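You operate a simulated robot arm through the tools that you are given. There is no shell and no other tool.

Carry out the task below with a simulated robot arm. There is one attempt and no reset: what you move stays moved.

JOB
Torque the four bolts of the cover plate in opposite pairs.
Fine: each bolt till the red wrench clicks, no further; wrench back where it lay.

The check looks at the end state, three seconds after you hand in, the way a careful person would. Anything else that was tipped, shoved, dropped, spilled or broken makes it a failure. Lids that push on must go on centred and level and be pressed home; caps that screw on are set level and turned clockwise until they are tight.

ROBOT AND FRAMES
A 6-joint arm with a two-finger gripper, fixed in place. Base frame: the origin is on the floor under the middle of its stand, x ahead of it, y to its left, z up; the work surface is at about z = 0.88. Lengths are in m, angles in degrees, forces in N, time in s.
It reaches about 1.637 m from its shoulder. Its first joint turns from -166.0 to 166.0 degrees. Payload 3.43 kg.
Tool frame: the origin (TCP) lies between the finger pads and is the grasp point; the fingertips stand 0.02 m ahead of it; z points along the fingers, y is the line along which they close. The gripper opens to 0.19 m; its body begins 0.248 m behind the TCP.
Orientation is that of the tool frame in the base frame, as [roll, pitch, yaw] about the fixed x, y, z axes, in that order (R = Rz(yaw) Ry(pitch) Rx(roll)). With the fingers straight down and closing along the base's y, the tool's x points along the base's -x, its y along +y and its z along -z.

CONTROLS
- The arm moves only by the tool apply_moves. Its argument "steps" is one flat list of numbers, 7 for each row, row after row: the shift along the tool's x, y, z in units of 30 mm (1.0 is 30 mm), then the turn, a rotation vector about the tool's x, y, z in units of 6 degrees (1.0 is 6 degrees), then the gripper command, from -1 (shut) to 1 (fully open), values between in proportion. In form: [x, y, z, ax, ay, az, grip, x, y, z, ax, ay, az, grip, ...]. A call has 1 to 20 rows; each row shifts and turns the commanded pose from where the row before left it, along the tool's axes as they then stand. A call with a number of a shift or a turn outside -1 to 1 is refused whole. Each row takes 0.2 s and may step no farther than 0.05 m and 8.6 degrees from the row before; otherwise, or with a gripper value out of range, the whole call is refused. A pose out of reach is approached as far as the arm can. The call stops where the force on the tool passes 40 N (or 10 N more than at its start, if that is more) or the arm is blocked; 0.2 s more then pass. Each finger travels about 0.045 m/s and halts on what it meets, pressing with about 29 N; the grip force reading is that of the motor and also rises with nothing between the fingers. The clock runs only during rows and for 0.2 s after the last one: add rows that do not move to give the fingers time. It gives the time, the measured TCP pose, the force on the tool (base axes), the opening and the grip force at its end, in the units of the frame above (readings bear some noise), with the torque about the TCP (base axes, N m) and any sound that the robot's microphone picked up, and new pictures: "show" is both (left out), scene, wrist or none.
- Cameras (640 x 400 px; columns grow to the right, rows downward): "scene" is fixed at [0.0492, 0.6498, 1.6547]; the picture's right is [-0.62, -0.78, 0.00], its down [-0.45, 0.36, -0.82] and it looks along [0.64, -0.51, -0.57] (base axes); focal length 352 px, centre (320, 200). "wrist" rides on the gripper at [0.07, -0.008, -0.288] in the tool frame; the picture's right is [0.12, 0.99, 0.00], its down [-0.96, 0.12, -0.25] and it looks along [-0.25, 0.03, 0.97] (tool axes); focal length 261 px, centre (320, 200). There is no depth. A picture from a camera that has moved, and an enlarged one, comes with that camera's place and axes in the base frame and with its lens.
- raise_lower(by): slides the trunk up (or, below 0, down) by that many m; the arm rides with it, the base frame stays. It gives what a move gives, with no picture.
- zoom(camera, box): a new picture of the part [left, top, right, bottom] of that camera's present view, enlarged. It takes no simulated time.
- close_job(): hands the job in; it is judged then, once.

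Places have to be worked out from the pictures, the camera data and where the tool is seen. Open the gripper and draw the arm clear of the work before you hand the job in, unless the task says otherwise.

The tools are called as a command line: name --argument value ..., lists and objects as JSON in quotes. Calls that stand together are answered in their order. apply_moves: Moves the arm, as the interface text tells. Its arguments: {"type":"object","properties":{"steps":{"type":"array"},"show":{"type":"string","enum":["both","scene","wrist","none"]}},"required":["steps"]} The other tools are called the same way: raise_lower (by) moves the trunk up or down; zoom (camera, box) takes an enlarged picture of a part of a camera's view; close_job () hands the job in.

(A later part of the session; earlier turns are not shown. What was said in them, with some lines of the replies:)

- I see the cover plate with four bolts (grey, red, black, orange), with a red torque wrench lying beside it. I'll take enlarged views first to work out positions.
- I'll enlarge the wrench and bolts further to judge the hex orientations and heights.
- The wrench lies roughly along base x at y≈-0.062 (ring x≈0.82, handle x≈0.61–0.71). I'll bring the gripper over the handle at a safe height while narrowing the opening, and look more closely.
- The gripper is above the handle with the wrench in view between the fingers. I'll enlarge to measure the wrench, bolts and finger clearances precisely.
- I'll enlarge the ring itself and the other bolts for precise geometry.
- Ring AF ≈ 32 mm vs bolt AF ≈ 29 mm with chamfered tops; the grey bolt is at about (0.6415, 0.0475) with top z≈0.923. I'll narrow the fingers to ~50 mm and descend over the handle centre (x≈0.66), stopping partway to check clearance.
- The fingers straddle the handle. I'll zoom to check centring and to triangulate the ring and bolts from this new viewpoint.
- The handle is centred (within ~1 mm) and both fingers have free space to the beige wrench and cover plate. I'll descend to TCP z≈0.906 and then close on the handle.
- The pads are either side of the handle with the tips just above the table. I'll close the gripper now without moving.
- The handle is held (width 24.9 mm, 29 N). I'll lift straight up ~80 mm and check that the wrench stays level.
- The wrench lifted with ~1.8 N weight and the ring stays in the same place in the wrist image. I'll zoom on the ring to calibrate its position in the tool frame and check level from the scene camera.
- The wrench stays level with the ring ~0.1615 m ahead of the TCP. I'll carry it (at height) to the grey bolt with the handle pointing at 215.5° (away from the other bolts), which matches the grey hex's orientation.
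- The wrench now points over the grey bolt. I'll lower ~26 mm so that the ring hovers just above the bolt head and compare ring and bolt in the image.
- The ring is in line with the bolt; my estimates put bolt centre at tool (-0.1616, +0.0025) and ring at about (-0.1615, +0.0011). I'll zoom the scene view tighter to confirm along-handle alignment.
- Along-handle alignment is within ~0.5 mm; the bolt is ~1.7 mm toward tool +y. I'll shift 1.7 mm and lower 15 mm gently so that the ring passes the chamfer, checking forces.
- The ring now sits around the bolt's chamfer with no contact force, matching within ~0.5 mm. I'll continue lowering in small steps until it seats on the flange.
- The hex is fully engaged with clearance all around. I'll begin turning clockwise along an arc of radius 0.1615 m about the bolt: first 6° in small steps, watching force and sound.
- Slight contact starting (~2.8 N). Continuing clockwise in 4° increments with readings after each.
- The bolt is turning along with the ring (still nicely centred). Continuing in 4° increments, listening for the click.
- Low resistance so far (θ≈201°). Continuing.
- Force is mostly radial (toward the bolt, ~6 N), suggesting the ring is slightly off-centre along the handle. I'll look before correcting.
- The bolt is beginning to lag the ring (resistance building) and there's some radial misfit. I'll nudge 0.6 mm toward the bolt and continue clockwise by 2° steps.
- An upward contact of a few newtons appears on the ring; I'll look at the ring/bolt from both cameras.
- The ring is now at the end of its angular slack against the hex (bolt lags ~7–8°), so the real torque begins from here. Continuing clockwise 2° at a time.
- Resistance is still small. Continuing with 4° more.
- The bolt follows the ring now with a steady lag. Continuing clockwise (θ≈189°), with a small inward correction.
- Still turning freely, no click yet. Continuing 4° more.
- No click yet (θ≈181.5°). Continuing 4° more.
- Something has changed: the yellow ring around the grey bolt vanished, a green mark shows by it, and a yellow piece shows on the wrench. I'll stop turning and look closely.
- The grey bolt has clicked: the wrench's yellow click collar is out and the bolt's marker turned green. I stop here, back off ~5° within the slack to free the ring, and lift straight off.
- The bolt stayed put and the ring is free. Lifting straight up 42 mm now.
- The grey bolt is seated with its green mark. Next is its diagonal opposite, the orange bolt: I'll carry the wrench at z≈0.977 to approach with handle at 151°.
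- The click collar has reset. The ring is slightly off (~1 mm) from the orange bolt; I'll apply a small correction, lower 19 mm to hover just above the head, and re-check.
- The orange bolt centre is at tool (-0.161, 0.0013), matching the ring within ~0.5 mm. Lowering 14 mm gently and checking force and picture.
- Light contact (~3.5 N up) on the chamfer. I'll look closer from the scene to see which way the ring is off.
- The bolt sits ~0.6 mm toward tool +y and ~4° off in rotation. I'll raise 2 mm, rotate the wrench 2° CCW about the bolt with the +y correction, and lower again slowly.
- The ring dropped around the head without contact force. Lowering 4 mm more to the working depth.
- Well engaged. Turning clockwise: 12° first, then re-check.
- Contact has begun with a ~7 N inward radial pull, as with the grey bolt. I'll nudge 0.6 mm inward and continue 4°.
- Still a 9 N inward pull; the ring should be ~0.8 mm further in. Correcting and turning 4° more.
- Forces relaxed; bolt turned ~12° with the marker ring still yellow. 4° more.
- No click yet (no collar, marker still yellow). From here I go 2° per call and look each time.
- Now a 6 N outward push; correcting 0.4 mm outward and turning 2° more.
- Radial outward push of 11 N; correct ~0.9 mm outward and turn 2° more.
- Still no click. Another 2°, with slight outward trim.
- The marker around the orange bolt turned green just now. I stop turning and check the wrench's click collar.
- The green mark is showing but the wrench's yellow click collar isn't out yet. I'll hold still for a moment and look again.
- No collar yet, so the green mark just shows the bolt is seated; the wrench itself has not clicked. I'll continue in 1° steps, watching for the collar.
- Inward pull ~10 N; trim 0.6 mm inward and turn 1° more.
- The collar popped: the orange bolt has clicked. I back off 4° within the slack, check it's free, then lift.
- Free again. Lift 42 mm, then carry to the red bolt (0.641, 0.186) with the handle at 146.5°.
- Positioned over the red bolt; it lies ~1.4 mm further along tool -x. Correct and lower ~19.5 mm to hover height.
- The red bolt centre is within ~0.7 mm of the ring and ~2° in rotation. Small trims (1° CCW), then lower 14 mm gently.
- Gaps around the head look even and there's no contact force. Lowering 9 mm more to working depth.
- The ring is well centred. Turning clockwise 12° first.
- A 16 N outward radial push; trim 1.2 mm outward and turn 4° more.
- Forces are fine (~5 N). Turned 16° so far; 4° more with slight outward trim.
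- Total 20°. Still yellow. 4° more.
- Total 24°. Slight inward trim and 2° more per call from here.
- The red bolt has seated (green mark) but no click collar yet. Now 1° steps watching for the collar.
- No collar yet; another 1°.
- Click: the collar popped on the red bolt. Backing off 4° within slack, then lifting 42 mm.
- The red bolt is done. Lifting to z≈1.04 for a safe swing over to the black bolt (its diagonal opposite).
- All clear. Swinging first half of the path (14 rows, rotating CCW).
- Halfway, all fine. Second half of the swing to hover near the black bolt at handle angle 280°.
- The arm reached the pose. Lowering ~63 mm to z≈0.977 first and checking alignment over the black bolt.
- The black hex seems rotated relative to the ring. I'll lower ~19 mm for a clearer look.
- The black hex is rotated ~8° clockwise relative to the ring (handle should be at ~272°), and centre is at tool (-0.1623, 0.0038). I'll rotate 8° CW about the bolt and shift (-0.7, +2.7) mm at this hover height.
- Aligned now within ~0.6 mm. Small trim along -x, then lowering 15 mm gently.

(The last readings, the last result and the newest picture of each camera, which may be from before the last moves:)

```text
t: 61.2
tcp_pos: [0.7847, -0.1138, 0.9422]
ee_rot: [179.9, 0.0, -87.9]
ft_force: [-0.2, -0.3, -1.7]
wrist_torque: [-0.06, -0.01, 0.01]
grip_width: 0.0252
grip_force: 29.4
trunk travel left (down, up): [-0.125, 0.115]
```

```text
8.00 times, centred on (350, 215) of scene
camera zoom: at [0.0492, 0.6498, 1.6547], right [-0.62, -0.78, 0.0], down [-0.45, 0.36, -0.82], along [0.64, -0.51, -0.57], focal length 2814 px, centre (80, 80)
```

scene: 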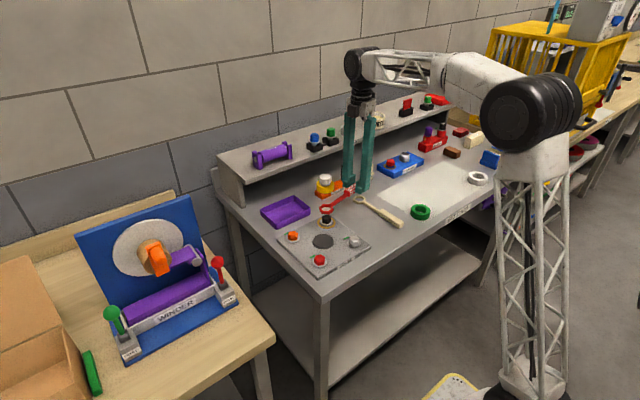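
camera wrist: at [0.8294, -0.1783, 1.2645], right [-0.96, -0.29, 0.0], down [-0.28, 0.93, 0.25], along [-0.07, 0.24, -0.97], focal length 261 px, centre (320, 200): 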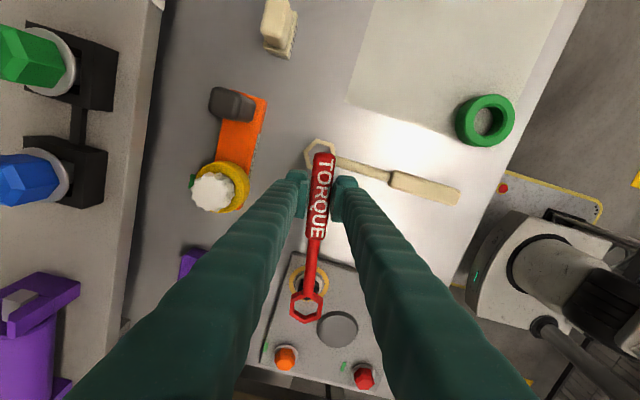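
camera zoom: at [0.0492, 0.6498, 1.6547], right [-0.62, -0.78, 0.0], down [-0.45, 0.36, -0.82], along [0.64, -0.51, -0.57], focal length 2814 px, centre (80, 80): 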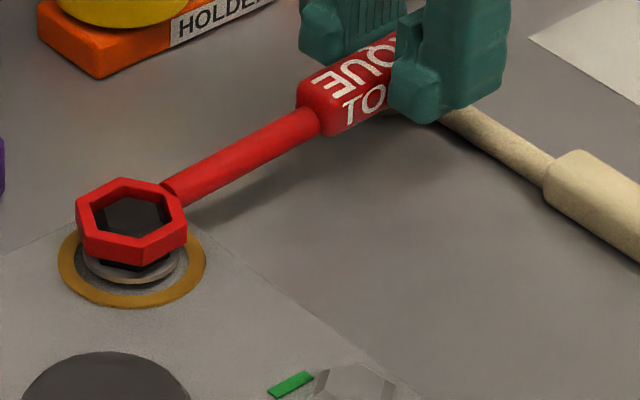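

Ring is around the head with no contact. Lowering 6 mm more (keeping handle clear of the beige wrench below).

apply_moves --steps '[0, 0, 0.07, 0, 0, 0, -1, 0, 0, 0.07, 0, 0, 0, -1, 0, 0, 0.06, 0, 0, 0, -1, 0, 0, 0, 0, 0, 0, -1]' --show "both"

zoom --camera "wrist" --box '[274, 275, 338, 325]'

zoom --camera "scene" --box '[310, 180, 406, 240]'

```text
t: 62.2
tcp_pos: [0.7871, -0.1134, 0.937]
ee_rot: [-179.9, 0.0, -87.9]
ft_force: [0.1, 0.4, -2.4]
wrist_torque: [-0.11, -0.03, -0.03]
grip_width: 0.0251
grip_force: 29.1
trunk travel left (down, up): [-0.125, 0.115]
camera wrist: at [0.7963, -0.1821, 1.2244], right [-0.99, -0.16, 0.0], down [-0.15, 0.96, 0.25], along [-0.04, 0.24, -0.97], focal length 261 px, centre (320, 200)
```

scene: 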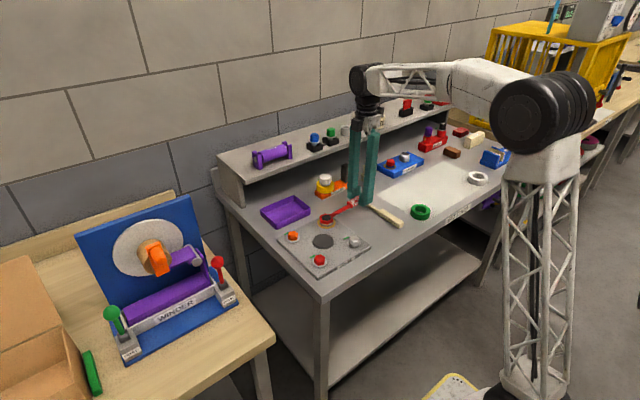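
wrist: 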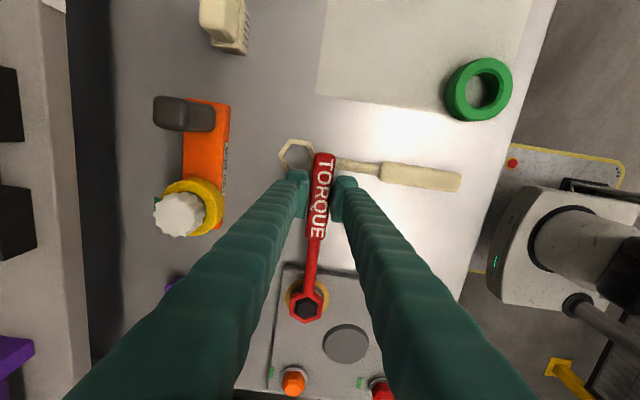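

```text
8.00 times, centred on (306, 300) of wrist
camera zoom: at [0.7963, -0.1821, 1.2244], right [-0.99, -0.16, 0.0], down [-0.15, 0.96, 0.25], along [-0.04, 0.24, -0.97], focal length 2085 px, centre (432, -600)
```

zoom: 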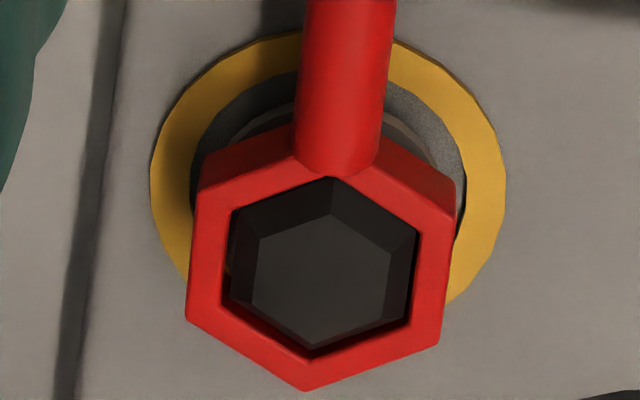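

```text
6.67 times, centred on (358, 210) of scene
camera zoom: at [0.0492, 0.6498, 1.6547], right [-0.62, -0.78, 0.0], down [-0.45, 0.36, -0.82], along [0.64, -0.51, -0.57], focal length 2345 px, centre (67, 133)
```

zoom: 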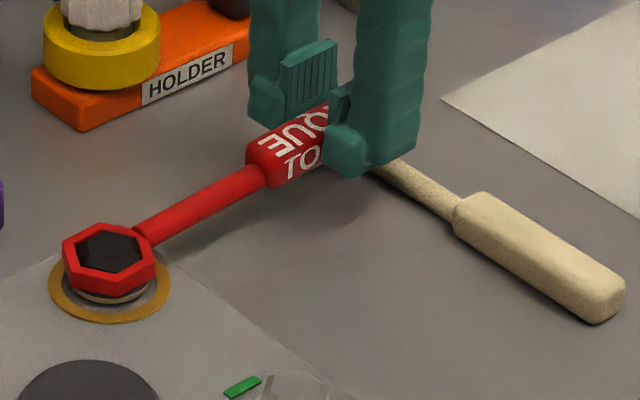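

Engaged. Turning clockwise 10° first, monitoring force.

apply_moves --steps '[-0.0033, 0.1878, 0, 0, 0, 0.3333, -1, -0.0033, 0.1878, 0, 0, 0, 0.3333, -1, -0.0033, 0.1878, 0, 0, 0, 0.3333, -1, -0.0033, 0.1878, 0, 0, 0, 0.3333, -1, -0.0033, 0.1878, 0, 0, 0, 0.3333, -1]' --show "none"

zoom --camera "wrist" --box '[260, 220, 356, 325]'

zoom --camera "scene" --box '[310, 180, 406, 240]'

```text
t: 63.4
tcp_pos: [0.757, -0.113, 0.9366]
ee_rot: [-179.9, 0.0, -98.0]
ft_force: [0.6, -1.0, -1.8]
wrist_torque: [-0.02, 0.01, -0.06]
grip_width: 0.0249
grip_force: 29.1
trunk travel left (down, up): [-0.125, 0.115]
```

```text
3.81 times, centred on (308, 272) of wrist
camera zoom: at [0.7552, -0.1822, 1.2242], right [-1.0, 0.02, 0.0], down [0.02, 0.97, 0.25], along [0.0, 0.25, -0.97], focal length 993 px, centre (366, -76)
```

zoom: 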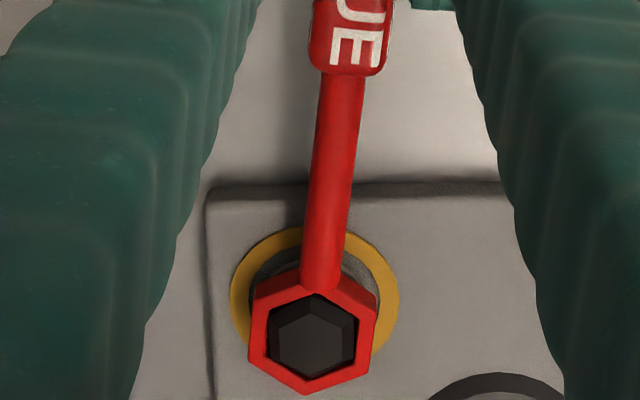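

```text
6.67 times, centred on (358, 210) of scene
camera zoom: at [0.0492, 0.6498, 1.6547], right [-0.62, -0.78, 0.0], down [-0.45, 0.36, -0.82], along [0.64, -0.51, -0.57], focal length 2345 px, centre (67, 133)
```

zoom: 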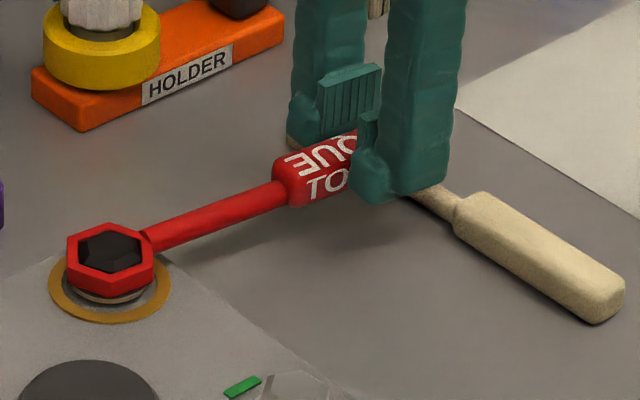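

Smooth. 6° more.

apply_moves --steps '[-0.0033, 0.1878, 0, 0, 0, 0.3333, -1, -0.0033, 0.1878, 0, 0, 0, 0.3333, -1, -0.0033, 0.1878, 0, 0, 0, 0.3333, -1]' --show "none"

zoom --camera "wrist" --box '[260, 220, 356, 325]'

zoom --camera "scene" --box '[310, 180, 406, 240]'

```text
t: 64.2
tcp_pos: [0.74, -0.1096, 0.9369]
ee_rot: [179.9, 0.0, -103.8]
ft_force: [0.2, -0.5, -0.8]
wrist_torque: [0.16, -0.05, -0.01]
grip_width: 0.0251
grip_force: 29.1
trunk travel left (down, up): [-0.125, 0.115]
```

```text
3.81 times, centred on (308, 272) of wrist
camera zoom: at [0.7315, -0.1786, 1.2243], right [-0.99, 0.12, 0.0], down [0.12, 0.96, 0.25], along [0.03, 0.25, -0.97], focal length 993 px, centre (366, -76)
```

zoom: 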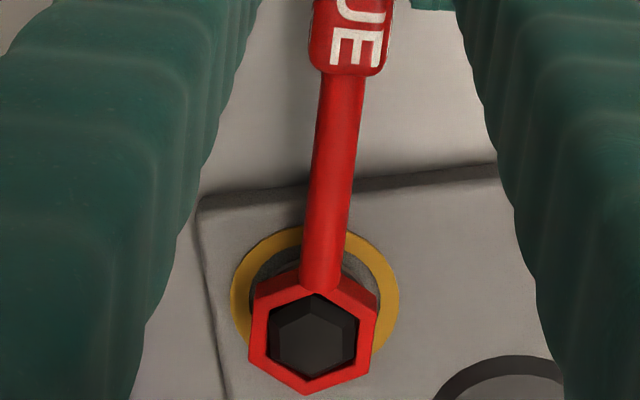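

```text
6.67 times, centred on (358, 210) of scene
camera zoom: at [0.0492, 0.6498, 1.6547], right [-0.62, -0.78, 0.0], down [-0.45, 0.36, -0.82], along [0.64, -0.51, -0.57], focal length 2345 px, centre (67, 133)
```

zoom: 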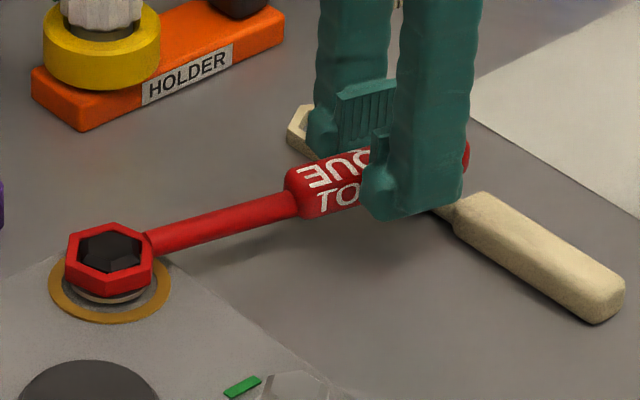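

Total 16°, no contact with the beige wrench. 4° more.

apply_moves --steps '[-0.0033, 0.1878, 0, 0, 0, 0.3333, -1, -0.0033, 0.1878, 0, 0, 0, 0.3333, -1]' --show "none"

zoom --camera "wrist" --box '[260, 220, 356, 325]'

zoom --camera "scene" --box '[350, 180, 414, 230]'

```text
t: 64.8
tcp_pos: [0.7281, -0.1063, 0.9374]
ee_rot: [-180.0, 0.0, -107.8]
ft_force: [2.0, 1.0, 1.7]
wrist_torque: [0.65, -0.2, -0.05]
grip_width: 0.0248
grip_force: 28.8
trunk travel left (down, up): [-0.125, 0.115]
```

```text
3.81 times, centred on (308, 272) of wrist
camera zoom: at [0.7156, -0.1747, 1.2241], right [-0.98, 0.19, 0.0], down [0.19, 0.95, 0.25], along [0.05, 0.24, -0.97], focal length 993 px, centre (366, -76)
```

zoom: 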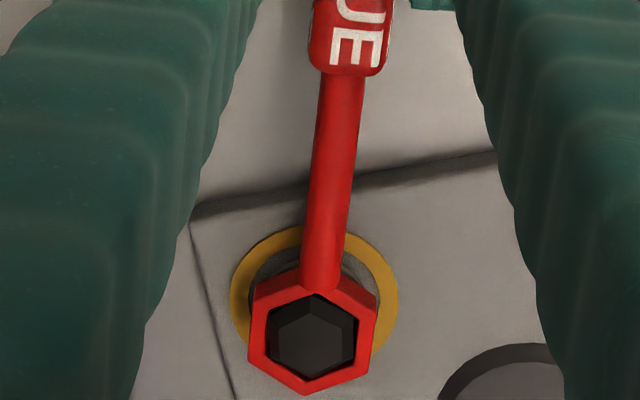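

```text
8.00 times, centred on (382, 205) of scene
camera zoom: at [0.0492, 0.6498, 1.6547], right [-0.62, -0.78, 0.0], down [-0.45, 0.36, -0.82], along [0.64, -0.51, -0.57], focal length 2814 px, centre (-176, 160)
```

zoom: 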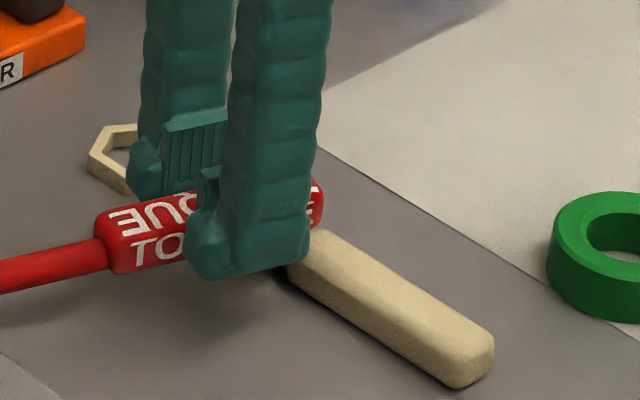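

Small vertical friction at the ring only; the handle end is clear of the beige wrench. Continue 2° at a time.

apply_moves --steps '[-0.0033, 0.1878, 0, 0, 0, 0.3333, -1]' --show "none"

zoom --camera "wrist" --box '[260, 220, 356, 325]'

zoom --camera "scene" --box '[350, 180, 414, 230]'

```text
t: 65.2
tcp_pos: [0.7242, -0.1042, 0.9368]
ee_rot: [179.9, 0.0, -109.9]
ft_force: [-0.3, -2.7, -1.7]
wrist_torque: [0.02, -0.02, 0.05]
grip_width: 0.0253
grip_force: 28.9
trunk travel left (down, up): [-0.125, 0.115]
```

```text
3.81 times, centred on (308, 272) of wrist
camera zoom: at [0.7083, -0.1723, 1.224], right [-0.97, 0.23, 0.0], down [0.22, 0.94, 0.25], along [0.06, 0.24, -0.97], focal length 993 px, centre (366, -76)
```

zoom: 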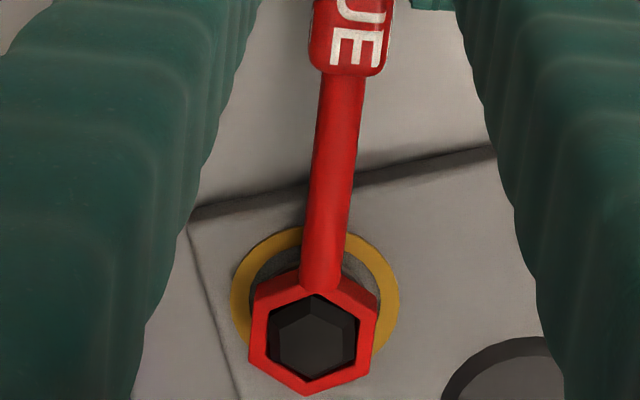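

```text
8.00 times, centred on (382, 205) of scene
camera zoom: at [0.0492, 0.6498, 1.6547], right [-0.62, -0.78, 0.0], down [-0.45, 0.36, -0.82], along [0.64, -0.51, -0.57], focal length 2814 px, centre (-176, 160)
```

zoom: 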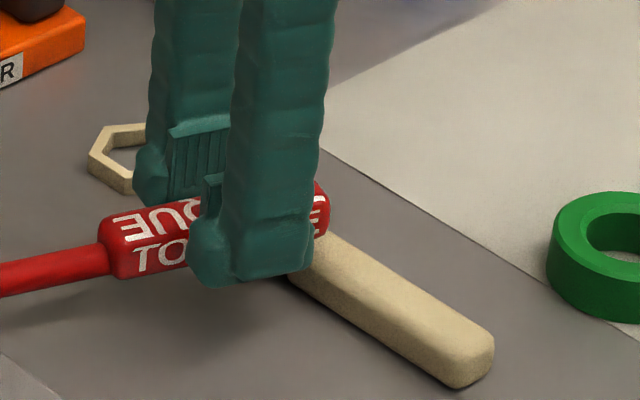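

Total 22°, still yellow. 2° more.

apply_moves --steps '[-0.0033, 0.1878, 0, 0, 0, 0.3333, -1]' --show "none"

zoom --camera "wrist" --box '[260, 220, 356, 325]'

zoom --camera "scene" --box '[350, 180, 414, 230]'

```text
t: 65.6
tcp_pos: [0.7196, -0.1025, 0.9361]
ee_rot: [180.0, 0.0, -111.9]
ft_force: [-1.4, -1.3, -1.7]
wrist_torque: [0.06, -0.01, 0.19]
grip_width: 0.0248
grip_force: 28.6
trunk travel left (down, up): [-0.125, 0.115]
```

```text
3.81 times, centred on (308, 272) of wrist
camera zoom: at [0.7011, -0.17, 1.224], right [-0.97, 0.26, 0.0], down [0.25, 0.94, 0.25], along [0.06, 0.24, -0.97], focal length 993 px, centre (366, -76)
```

zoom: 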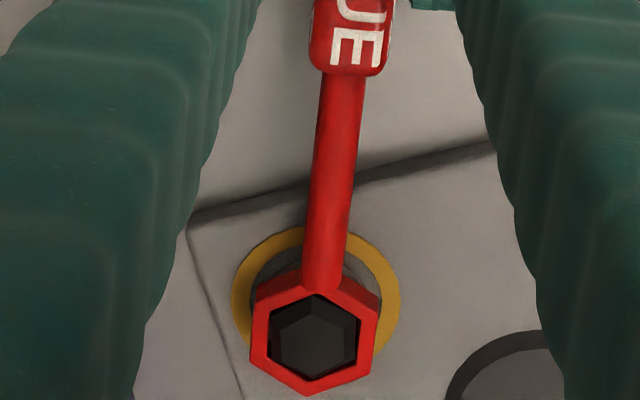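

```text
8.00 times, centred on (382, 205) of scene
camera zoom: at [0.0492, 0.6498, 1.6547], right [-0.62, -0.78, 0.0], down [-0.45, 0.36, -0.82], along [0.64, -0.51, -0.57], focal length 2814 px, centre (-176, 160)
```

zoom: 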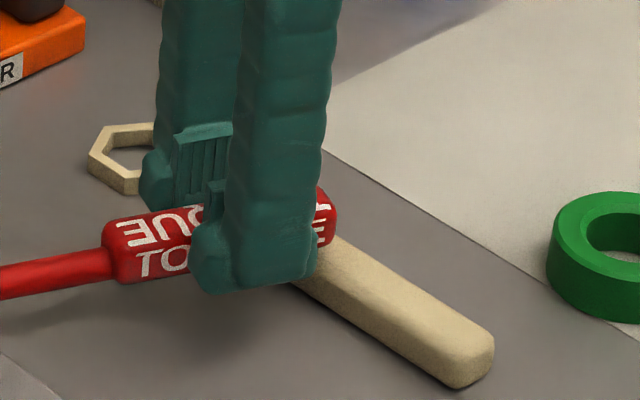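

Total 24°, still yellow, no contact with the beige tool. 2° more.

apply_moves --steps '[-0.0033, 0.1878, 0, 0, 0, 0.3333, -1]' --show "none"

zoom --camera "wrist" --box '[260, 220, 356, 325]'

zoom --camera "scene" --box '[350, 180, 414, 230]'

```text
t: 66.0
tcp_pos: [0.714, -0.1005, 0.9364]
ee_rot: [180.0, 0.0, -114.0]
ft_force: [-0.2, -1.9, -3.1]
wrist_torque: [-0.1, 0.02, -0.04]
grip_width: 0.0252
grip_force: 29.0
trunk travel left (down, up): [-0.125, 0.115]
```

```text
3.81 times, centred on (308, 272) of wrist
camera zoom: at [0.6935, -0.167, 1.224], right [-0.96, 0.29, 0.0], down [0.28, 0.93, 0.25], along [0.07, 0.24, -0.97], focal length 993 px, centre (366, -76)
```

zoom: 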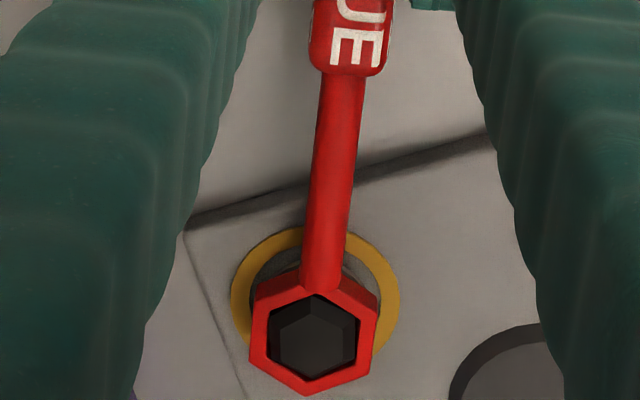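

```text
8.00 times, centred on (382, 205) of scene
camera zoom: at [0.0492, 0.6498, 1.6547], right [-0.62, -0.78, 0.0], down [-0.45, 0.36, -0.82], along [0.64, -0.51, -0.57], focal length 2814 px, centre (-176, 160)
```

zoom: 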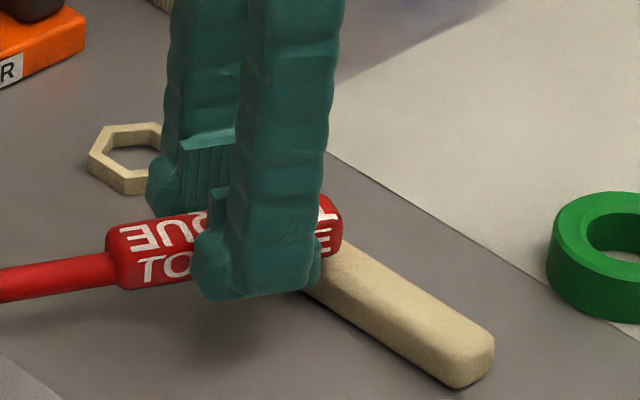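

Total 26°, still yellow. 2° more.

apply_moves --steps '[-0.0033, 0.1878, 0, 0, 0, 0.3333, -1]' --show "none"

zoom --camera "wrist" --box '[260, 220, 356, 325]'

zoom --camera "scene" --box '[350, 180, 414, 230]'

```text
t: 66.4
tcp_pos: [0.7099, -0.0993, 0.936]
ee_rot: [-180.0, 0.0, -116.0]
ft_force: [0.1, -1.1, -6.9]
wrist_torque: [-0.63, 0.32, 0.09]
grip_width: 0.0251
grip_force: 29.1
trunk travel left (down, up): [-0.125, 0.115]
```

```text
3.81 times, centred on (308, 272) of wrist
camera zoom: at [0.6862, -0.1639, 1.2243], right [-0.95, 0.33, 0.0], down [0.32, 0.92, 0.25], along [0.08, 0.23, -0.97], focal length 993 px, centre (366, -76)
```

zoom: 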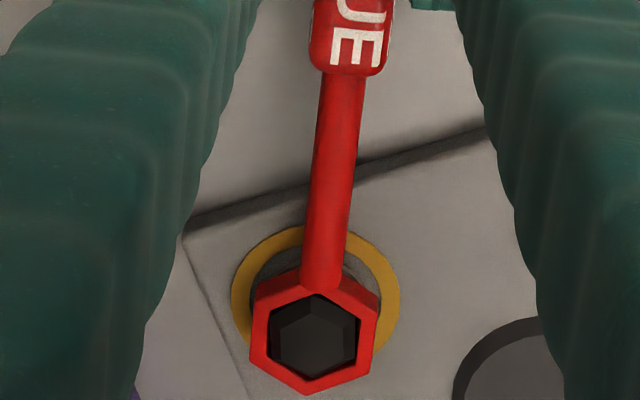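

```text
8.00 times, centred on (382, 205) of scene
camera zoom: at [0.0492, 0.6498, 1.6547], right [-0.62, -0.78, 0.0], down [-0.45, 0.36, -0.82], along [0.64, -0.51, -0.57], focal length 2814 px, centre (-176, 160)
```

zoom: 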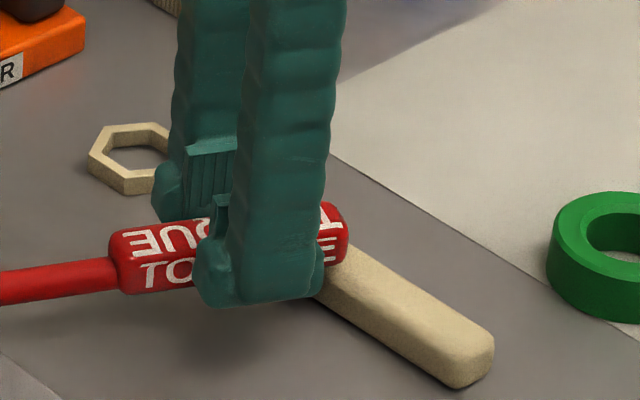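

Total 28°, still yellow; beige wrench undisturbed. 2° more.

apply_moves --steps '[-0.0033, 0.1878, 0, 0, 0, 0.3333, -1]' --show "none"

zoom --camera "wrist" --box '[260, 220, 356, 325]'

zoom --camera "scene" --box '[350, 180, 414, 230]'

```text
t: 66.8
tcp_pos: [0.703, -0.0961, 0.9373]
ee_rot: [180.0, 0.1, -117.9]
ft_force: [-0.2, -1.2, -6.6]
wrist_torque: [-0.46, 0.19, 0.15]
grip_width: 0.0251
grip_force: 28.4
trunk travel left (down, up): [-0.125, 0.115]
```

```text
3.81 times, centred on (308, 272) of wrist
camera zoom: at [0.6788, -0.1605, 1.2248], right [-0.93, 0.36, 0.0], down [0.35, 0.9, 0.25], along [0.09, 0.23, -0.97], focal length 993 px, centre (366, -76)
```

zoom: 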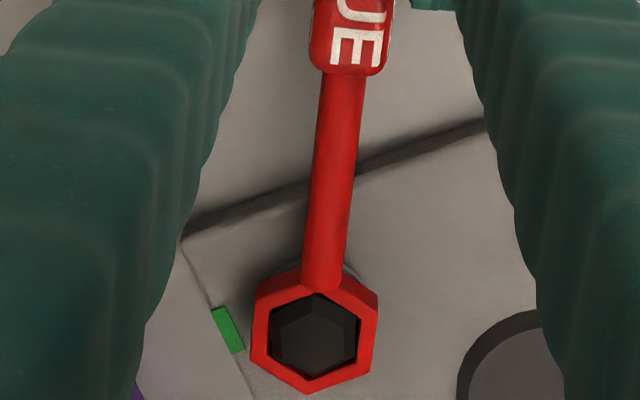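

```text
8.00 times, centred on (382, 205) of scene
camera zoom: at [0.0492, 0.6498, 1.6547], right [-0.62, -0.78, 0.0], down [-0.45, 0.36, -0.82], along [0.64, -0.51, -0.57], focal length 2814 px, centre (-176, 160)
```

zoom: 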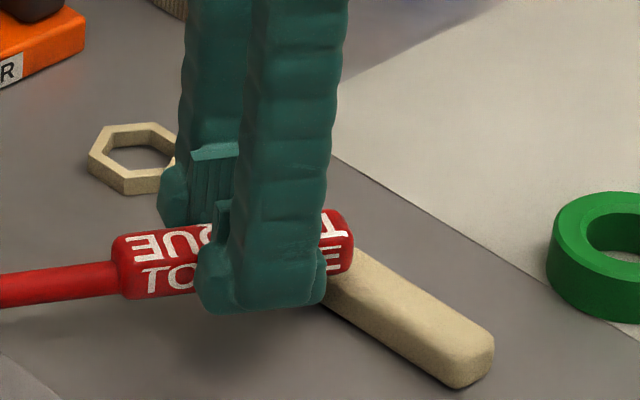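

The black bolt has seated (green mark). Now 1° steps until the collar pops.

apply_moves --steps '[-0.0008, 0.0939, 0, 0, 0, 0.1667, -1]' --show "none"

zoom --camera "wrist" --box '[260, 220, 356, 325]'

```text
t: 67.2
tcp_pos: [0.7009, -0.094, 0.9369]
ee_rot: [-179.9, 0.0, -118.9]
ft_force: [0.7, -1.8, -0.6]
wrist_torque: [0.07, -0.08, 0.05]
grip_width: 0.0248
grip_force: 28.7
trunk travel left (down, up): [-0.125, 0.115]
```

```text
3.81 times, centred on (308, 272) of wrist
camera zoom: at [0.6751, -0.1588, 1.2248], right [-0.93, 0.38, 0.0], down [0.36, 0.9, 0.25], along [0.09, 0.23, -0.97], focal length 993 px, centre (366, -76)
```

zoom: 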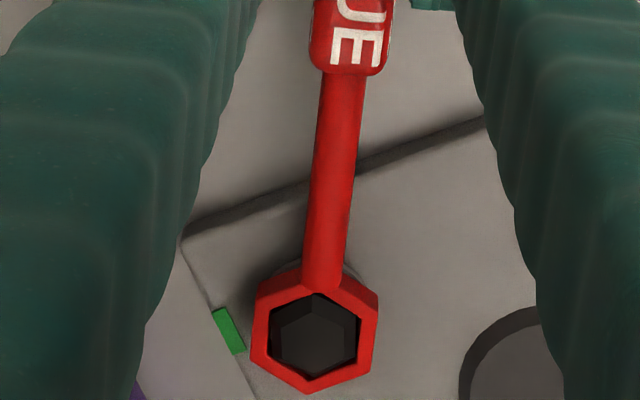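

No collar yet; 1° more.

apply_moves --steps '[-0.0008, 0.0939, 0, 0, 0, 0.1667, -1]' --show "none"

zoom --camera "wrist" --box '[260, 220, 356, 325]'

```text
t: 67.6
tcp_pos: [0.7002, -0.0943, 0.9378]
ee_rot: [-180.0, 0.0, -119.9]
ft_force: [0.8, -1.1, -2.1]
wrist_torque: [0.06, -0.09, 0.03]
grip_width: 0.0252
grip_force: 29.2
trunk travel left (down, up): [-0.125, 0.115]
```

```text
3.81 times, centred on (308, 272) of wrist
camera zoom: at [0.6716, -0.1569, 1.2248], right [-0.92, 0.39, 0.0], down [0.38, 0.89, 0.25], along [0.1, 0.23, -0.97], focal length 993 px, centre (366, -76)
```

zoom: 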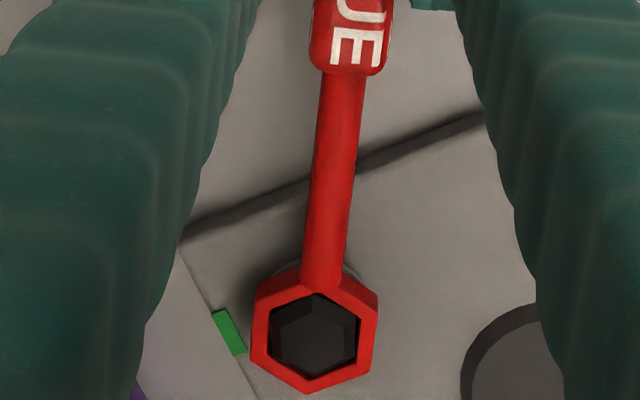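

Still no collar. 1° more.

apply_moves --steps '[-0.0008, 0.0939, 0, 0, 0, 0.1667, -1]' --show "none"

zoom --camera "wrist" --box '[260, 220, 356, 325]'

zoom --camera "scene" --box '[310, 180, 414, 250]'

```text
t: 68.0
tcp_pos: [0.6984, -0.0919, 0.9368]
ee_rot: [180.0, 0.0, -120.9]
ft_force: [2.1, -0.2, -0.7]
wrist_torque: [0.28, -0.22, -0.05]
grip_width: 0.025
grip_force: 28.8
trunk travel left (down, up): [-0.125, 0.115]
```

```text
3.81 times, centred on (308, 272) of wrist
camera zoom: at [0.668, -0.155, 1.2247], right [-0.91, 0.41, 0.0], down [0.39, 0.88, 0.25], along [0.1, 0.23, -0.97], focal length 993 px, centre (366, -76)
```

zoom: 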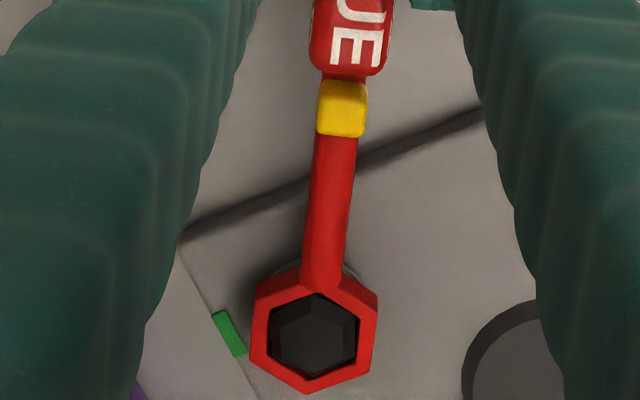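

```text
5.71 times, centred on (362, 215) of scene
camera zoom: at [0.0492, 0.6498, 1.6547], right [-0.62, -0.78, 0.0], down [-0.45, 0.36, -0.82], along [0.64, -0.51, -0.57], focal length 2010 px, centre (80, 114)
```

zoom: 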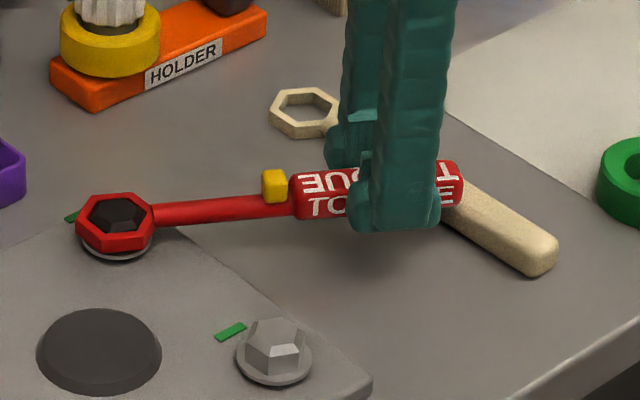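

Black bolt clicked too. Back off 4° within the slack, then lift to z≈1.04.

apply_moves --steps '[-0.0033, -0.1878, 0, 0, 0, -0.3333, -1, -0.0033, -0.1878, 0, 0, 0, -0.3333, -1, 0, 0, 0, 0, 0, 0, -1]' --show "none"

zoom --camera "wrist" --box '[274, 275, 338, 325]'

```text
t: 68.8
tcp_pos: [0.7068, -0.0967, 0.937]
ee_rot: [-180.0, 0.0, -116.9]
ft_force: [0.2, -1.1, -2.6]
wrist_torque: [-0.11, 0.05, 0.01]
grip_width: 0.0251
grip_force: 29.0
trunk travel left (down, up): [-0.125, 0.115]
```

```text
8.00 times, centred on (306, 300) of wrist
camera zoom: at [0.6819, -0.1621, 1.2248], right [-0.94, 0.34, 0.0], down [0.33, 0.91, 0.25], along [0.08, 0.23, -0.97], focal length 2085 px, centre (432, -600)
```

zoom: 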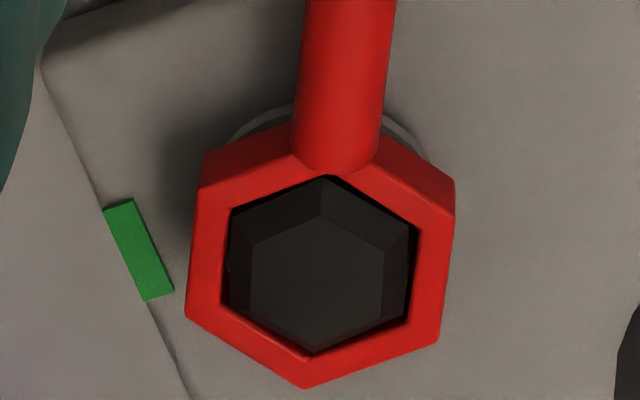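

Free. Lifting 65 mm, then swinging back to above the wrench's original resting place (TCP x=0.660, y=-0.062, yaw 180°).

apply_moves --steps '[0, 0, -0.2, 0, 0, 0, -1, 0, 0, -0.5, 0, 0, 0, -1, 0, 0, -0.7, 0, 0, 0, -1, 0, 0, -0.7, 0, 0, 0, -1, 0, 0, 0, 0, 0, 0, -1]' --show "scene"

apply_moves --steps '[-0.0257, 0.1575, 0, 0, 0, 0.8764, -1, -0.0111, 0.1592, 0, 0, 0, 0.8764, -1, 0.0035, 0.1596, 0, 0, 0, 0.8764, -1, 0.0181, 0.1586, 0, 0, 0, 0.8764, -1, 0.0326, 0.1563, 0, 0, 0, 0.8764, -1, 0.0468, 0.1526, 0, 0, 0, 0.8764, -1, 0.0606, 0.1477, 0, 0, 0, 0.8764, -1, 0.0739, 0.1415, 0, 0, 0, 0.8764, -1, 0.0865, 0.1342, 0, 0, 0, 0.8764, -1, 0.0984, 0.1257, 0, 0, 0, 0.8764, -1, 0.1095, 0.1161, 0, 0, 0, 0.8764, -1, 0.1197, 0.1056, 0, 0, 0, 0.8764, -1, 0, 0, 0, 0, 0, 0, -1]' --show "both"

zoom --camera "scene" --box '[250, 170, 442, 290]'

zoom --camera "wrist" --box '[274, 275, 338, 325]'

```text
t: 70.0
tcp_pos: [0.7057, -0.0966, 0.9988]
ee_rot: [-180.0, 0.1, -116.9]
ft_force: [0.0, -0.4, -1.7]
wrist_torque: [-0.04, 0.06, -0.01]
grip_width: 0.0251
grip_force: 29.5
trunk travel left (down, up): [-0.125, 0.115]
```

scene: 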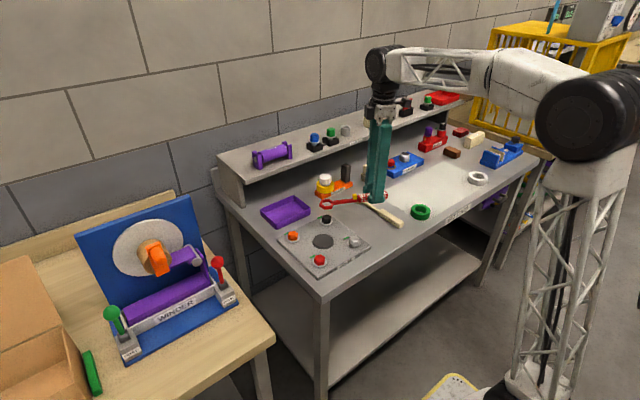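

```text
t: 72.8
tcp_pos: [0.6605, -0.0638, 1.0001]
ee_rot: [180.0, -0.1, 179.9]
ft_force: [-0.2, -0.4, -2.1]
wrist_torque: [-0.02, 0.1, -0.03]
grip_width: 0.0248
grip_force: 29.2
trunk travel left (down, up): [-0.125, 0.115]
camera wrist: at [0.59, -0.07, 1.2872], right [-0.12, 0.99, 0.0], down [0.96, 0.11, 0.25], along [0.25, 0.03, -0.97], focal length 261 px, centre (320, 200)
```

scene: 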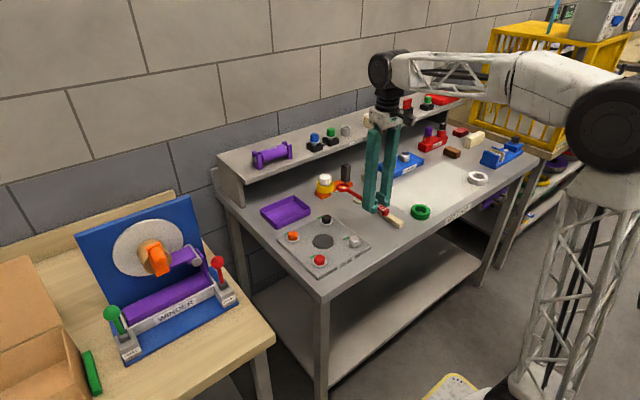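
wrist: 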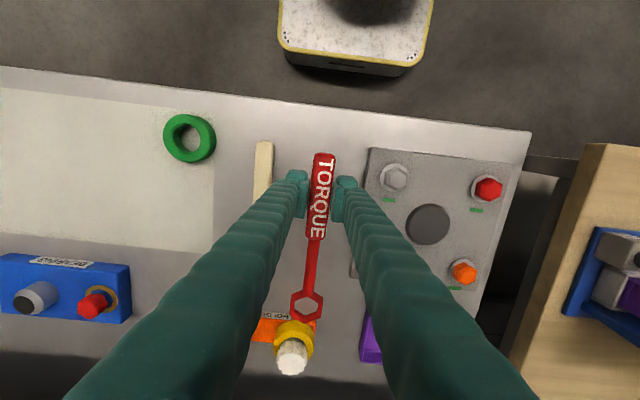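

```text
3.33 times, centred on (346, 230) of scene
camera zoom: at [0.0492, 0.6498, 1.6547], right [-0.62, -0.78, 0.0], down [-0.45, 0.36, -0.82], along [0.64, -0.51, -0.57], focal length 1173 px, centre (233, 100)
```

zoom: 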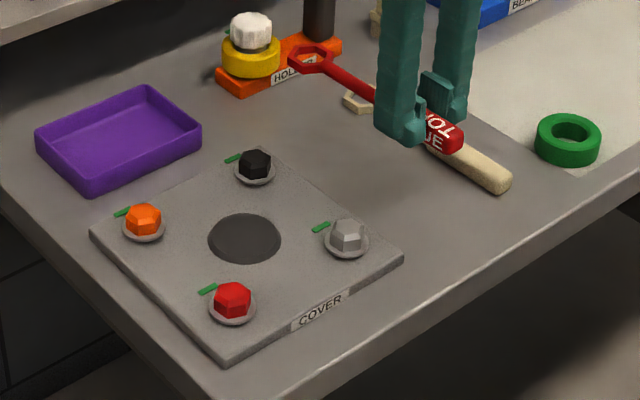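

```text
8.00 times, centred on (306, 300) of wrist
camera zoom: at [0.59, -0.07, 1.2872], right [-0.12, 0.99, 0.0], down [0.96, 0.11, 0.25], along [0.25, 0.03, -0.97], focal length 2085 px, centre (432, -600)
```

zoom: 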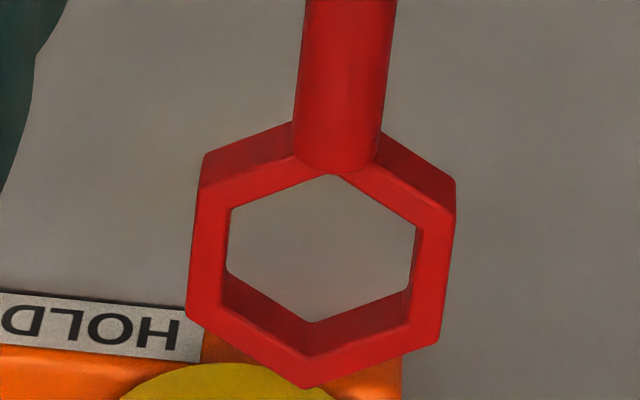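

All four bolts show green marks, and the wrench is back above its original place (x=0.660, y=-0.062, yaw 180°). Lowering it now, stopping slightly above the table to check.

apply_moves --steps '[0, 0, 0.6, 0, 0, 0, -1, 0, 0, 0.7, 0, 0, 0, -1, 0, 0, 0.6, 0, 0, 0, -1, 0, 0, 0.5, 0, 0, 0, -1, 0, 0, 0.4, 0, 0, 0, -1, 0, 0, 0.1, 0, 0, 0, -1, 0, 0, 0, 0, 0, 0, -1]' --show "both"

zoom --camera "scene" --box '[330, 190, 410, 240]'

```text
t: 74.4
tcp_pos: [0.6608, -0.0615, 0.9137]
ee_rot: [-180.0, 0.0, 180.0]
ft_force: [0.0, -0.3, -1.4]
wrist_torque: [0.03, 0.09, -0.03]
grip_width: 0.0251
grip_force: 29.0
trunk travel left (down, up): [-0.125, 0.115]
camera wrist: at [0.5899, -0.0689, 1.2008], right [-0.12, 0.99, 0.0], down [0.96, 0.11, 0.25], along [0.25, 0.03, -0.97], focal length 261 px, centre (320, 200)
```

scene: 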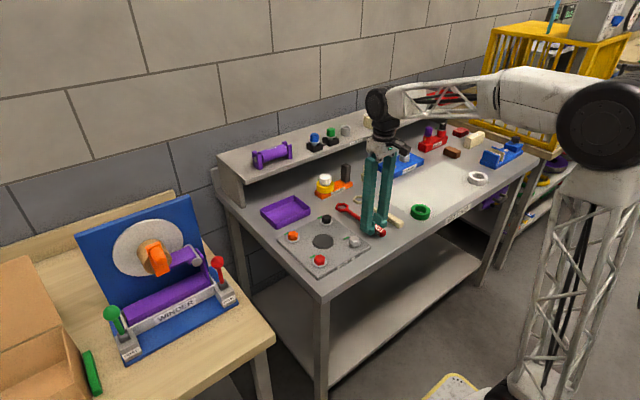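
wrist: 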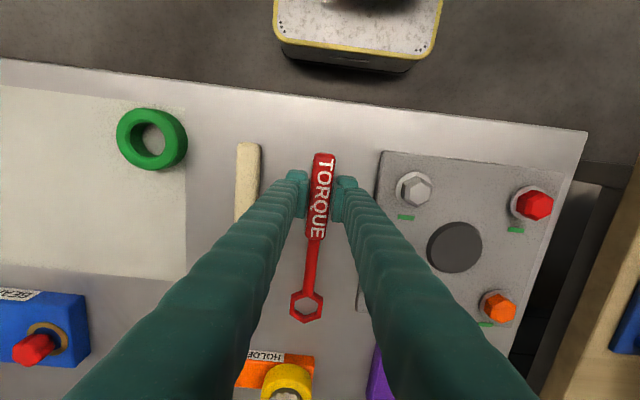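

```text
8.00 times, centred on (370, 215) of scene
camera zoom: at [0.0492, 0.6498, 1.6547], right [-0.62, -0.78, 0.0], down [-0.45, 0.36, -0.82], along [0.64, -0.51, -0.57], focal length 2814 px, centre (-80, 80)
```

zoom: 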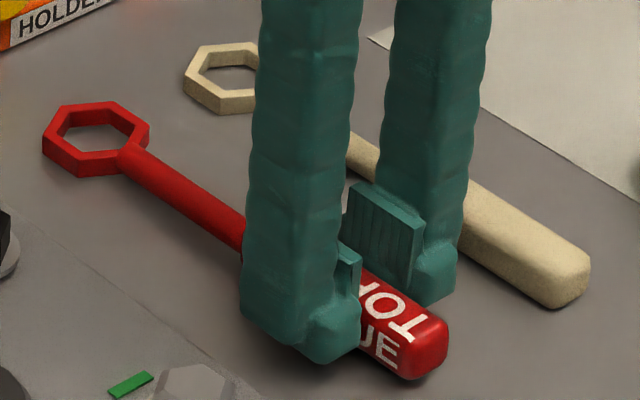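

Still ~7 mm above the table. Lowering the final ~6.5 mm slowly and checking the contact force.

apply_moves --steps '[0, 0, 0.08, 0, 0, 0, -1, 0, 0, 0.07, 0, 0, 0, -1, 0, 0, 0.05, 0, 0, 0, -1, 0, 0, 0, 0, 0, 0, -1]' --show "wrist"

zoom --camera "scene" --box '[330, 190, 410, 240]'

```text
t: 75.4
tcp_pos: [0.6584, -0.0631, 0.907]
ee_rot: [-179.9, 0.0, 179.9]
ft_force: [0.8, 0.8, 2.5]
wrist_torque: [0.01, -0.9, 0.09]
grip_width: 0.025
grip_force: 28.6
trunk travel left (down, up): [-0.125, 0.115]
camera wrist: at [0.5886, -0.0696, 1.1951], right [-0.12, 0.99, 0.0], down [0.96, 0.12, 0.25], along [0.25, 0.03, -0.97], focal length 261 px, centre (320, 200)
```

wrist: 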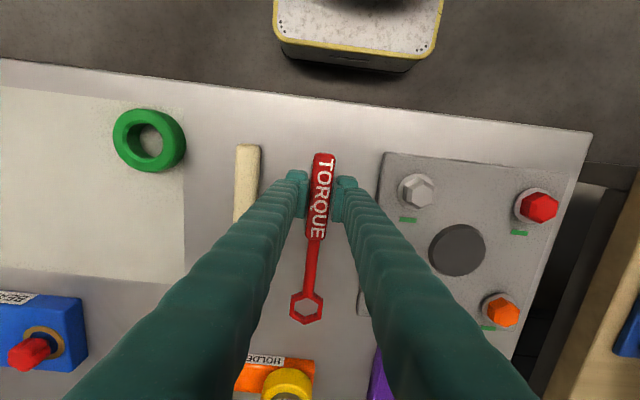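

```text
8.00 times, centred on (370, 215) of scene
camera zoom: at [0.0492, 0.6498, 1.6547], right [-0.62, -0.78, 0.0], down [-0.45, 0.36, -0.82], along [0.64, -0.51, -0.57], focal length 2814 px, centre (-80, 80)
```

zoom: 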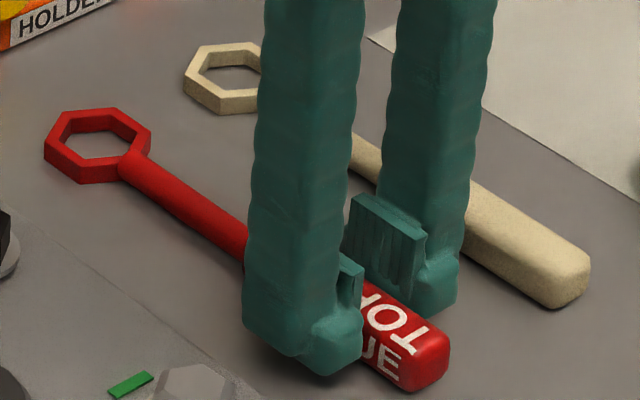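

The ring touches the table and everything lines up with the original position within ~1–2 mm. Releasing by opening to 50 mm without moving.

apply_moves --steps '[0, 0, 0, 0, 0, 0, -0.6, 0, 0, 0, 0, 0, 0, -0.47, 0, 0, 0, 0, 0, 0, -0.47, 0, 0, 0, 0, 0, 0, -0.47, 0, 0, 0, 0, 0, 0, -0.47]' --show "wrist"

zoom --camera "scene" --box '[330, 190, 410, 240]'

zoom --camera "wrist" --box '[264, 140, 376, 330]'

```text
t: 76.6
tcp_pos: [0.6598, -0.0626, 0.9065]
ee_rot: [-180.0, 0.0, -180.0]
ft_force: [0.0, 0.2, 1.1]
wrist_torque: [0.02, -0.04, 0.0]
grip_width: 0.0503
grip_force: 0.0
trunk travel left (down, up): [-0.125, 0.115]
camera wrist: at [0.5886, -0.0696, 1.195], right [-0.12, 0.99, 0.0], down [0.96, 0.11, 0.25], along [0.25, 0.03, -0.97], focal length 261 px, centre (320, 200)
```

wrist: 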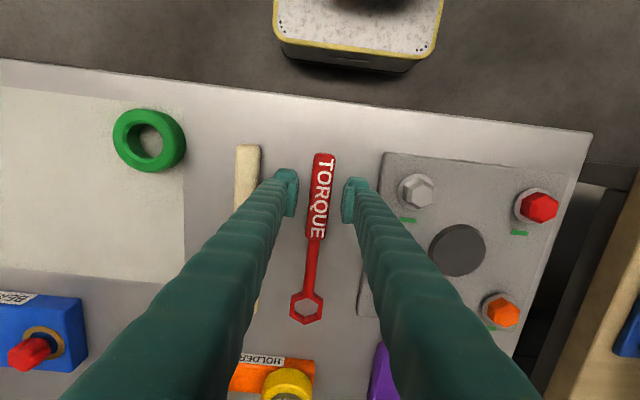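

```text
8.00 times, centred on (370, 215) of scene
camera zoom: at [0.0492, 0.6498, 1.6547], right [-0.62, -0.78, 0.0], down [-0.45, 0.36, -0.82], along [0.64, -0.51, -0.57], focal length 2814 px, centre (-80, 80)
```

zoom: 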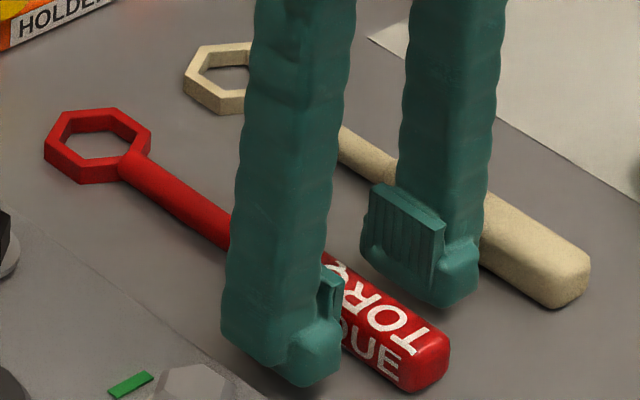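

```text
2.11 times, centred on (320, 235) of wrist
camera zoom: at [0.5886, -0.0696, 1.195], right [-0.12, 0.99, 0.0], down [0.96, 0.11, 0.25], along [0.25, 0.03, -0.97], focal length 549 px, centre (320, 126)
```

zoom: 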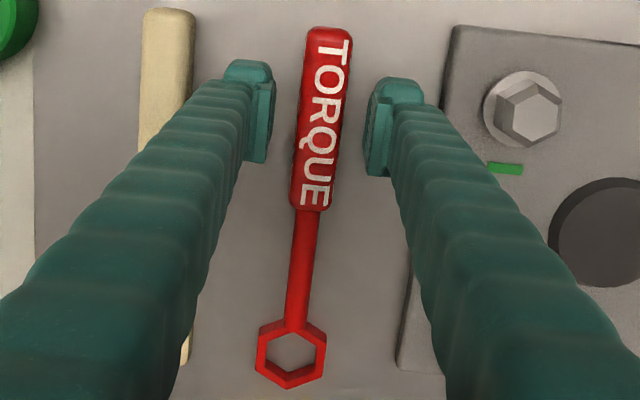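

The wrench is released and lies within ~2 mm of its original spot. Raising the gripper straight up, clear of the work.

apply_moves --steps '[0, 0, -0.3, 0, 0, 0, -0.47, 0, 0, -0.5, 0, 0, 0, -0.47, 0, 0, -0.8, 0, 0, 0, -0.47, 0, 0, -0.9, 0, 0, 0, -0.47, 0, 0, -1, 0, 0, 0, -0.47, 0, 0, -1, 0, 0, 0, -0.2, 0, 0, -1, 0, 0, 0, 0.2, 0, 0, -1, 0, 0, 0, 0.6, 0, 0, -1, 0, 0, 0, 1, 0, 0, -1, 0, 0, 0, 1, 0, 0, -1, 0, 0, 0, 1, 0, 0, 0, 0, 0, 0, 1, 0, 0, 0, 0, 0, 0, 1]' --show "both"

zoom --camera "scene" --box '[250, 170, 442, 290]'

zoom --camera "wrist" --box '[240, 120, 460, 260]'

```text
t: 79.4
tcp_pos: [0.6595, -0.0623, 1.1931]
ee_rot: [-180.0, 0.0, 180.0]
ft_force: [-0.9, -1.1, 0.3]
wrist_torque: [-0.03, -0.04, 0.0]
grip_width: 0.1899
grip_force: 0.1
trunk travel left (down, up): [-0.125, 0.115]
camera wrist: at [0.589, -0.0692, 1.4796], right [-0.12, 0.99, 0.0], down [0.96, 0.11, 0.25], along [0.25, 0.03, -0.97], focal length 261 px, centre (320, 200)
```

scene: 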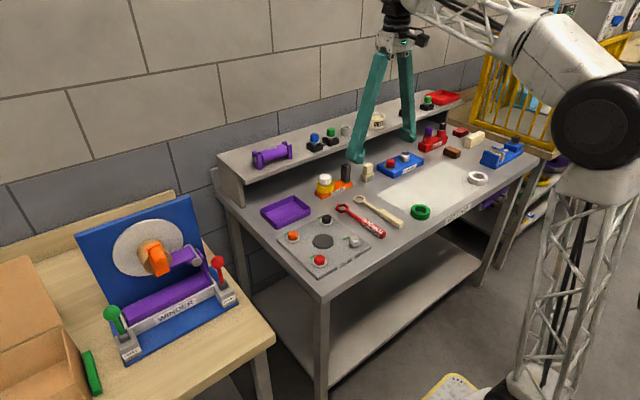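
wrist: 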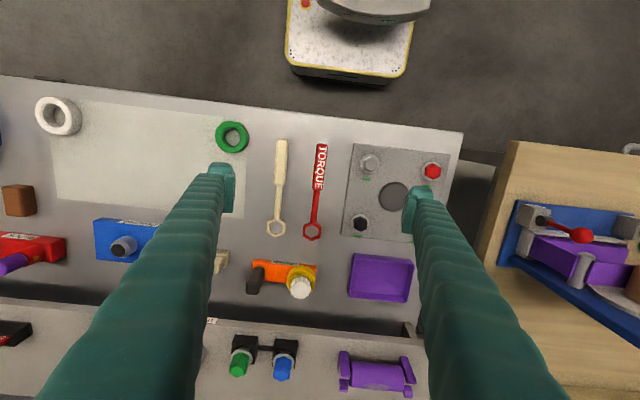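

```text
3.33 times, centred on (346, 230) of scene
camera zoom: at [0.0492, 0.6498, 1.6547], right [-0.62, -0.78, 0.0], down [-0.45, 0.36, -0.82], along [0.64, -0.51, -0.57], focal length 1173 px, centre (233, 100)
```

zoom: 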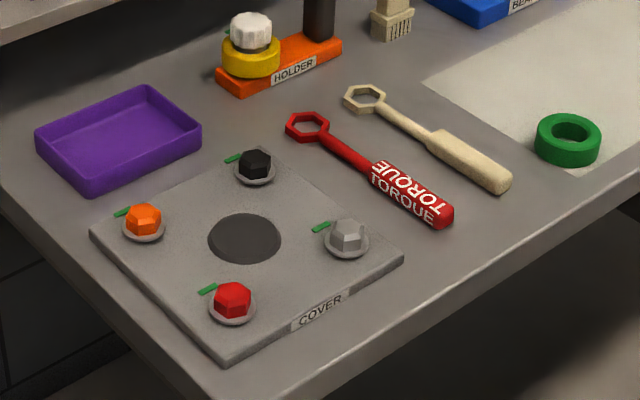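

```text
2.86 times, centred on (350, 190) of wrist
camera zoom: at [0.589, -0.0692, 1.4796], right [-0.12, 0.99, 0.0], down [0.96, 0.11, 0.25], along [0.25, 0.03, -0.97], focal length 745 px, centre (234, 229)
```

zoom: 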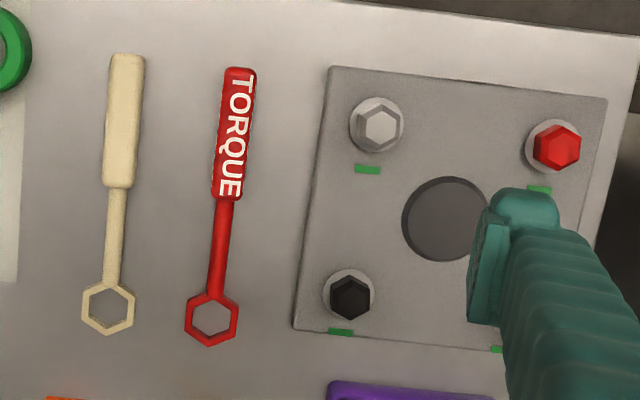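

All four bolts show green marks. The red wrench lies where it was, within about 2 mm. The other objects look undisturbed, and the gripper is open and clear, so I'm handing in the job.

close_job

```text
The job is handed in.
```

I torqued all four bolts in opposite pairs, grey then orange, red then black, and handed the job in. I can't rule out that the grey bolt went a few degrees past its click.

- **Clicks:** The microphone reported no sound at any point. I went by the yellow collar that pops out on the wrench when it clicks. It came out on all four bolts.
- **Green marks:** All four bolts now show a green mark on the plate. It appears just before the click, when the bolt seats.
- **Grey bolt:** I turned it in 4° steps without checking the collar each time, because I didn't yet know about it. It could be anything from 0° to roughly 10° past its click. The force when I stopped was about the same as at the other three clicks, so I think it is close.
- **Other three bolts:** I used 1° steps near the end, so these should be within about 1° of the click.
- **Wrench:** It is back where it lay, within about 2 mm. Nothing else looks moved, and the gripper is open and clear of the bench.
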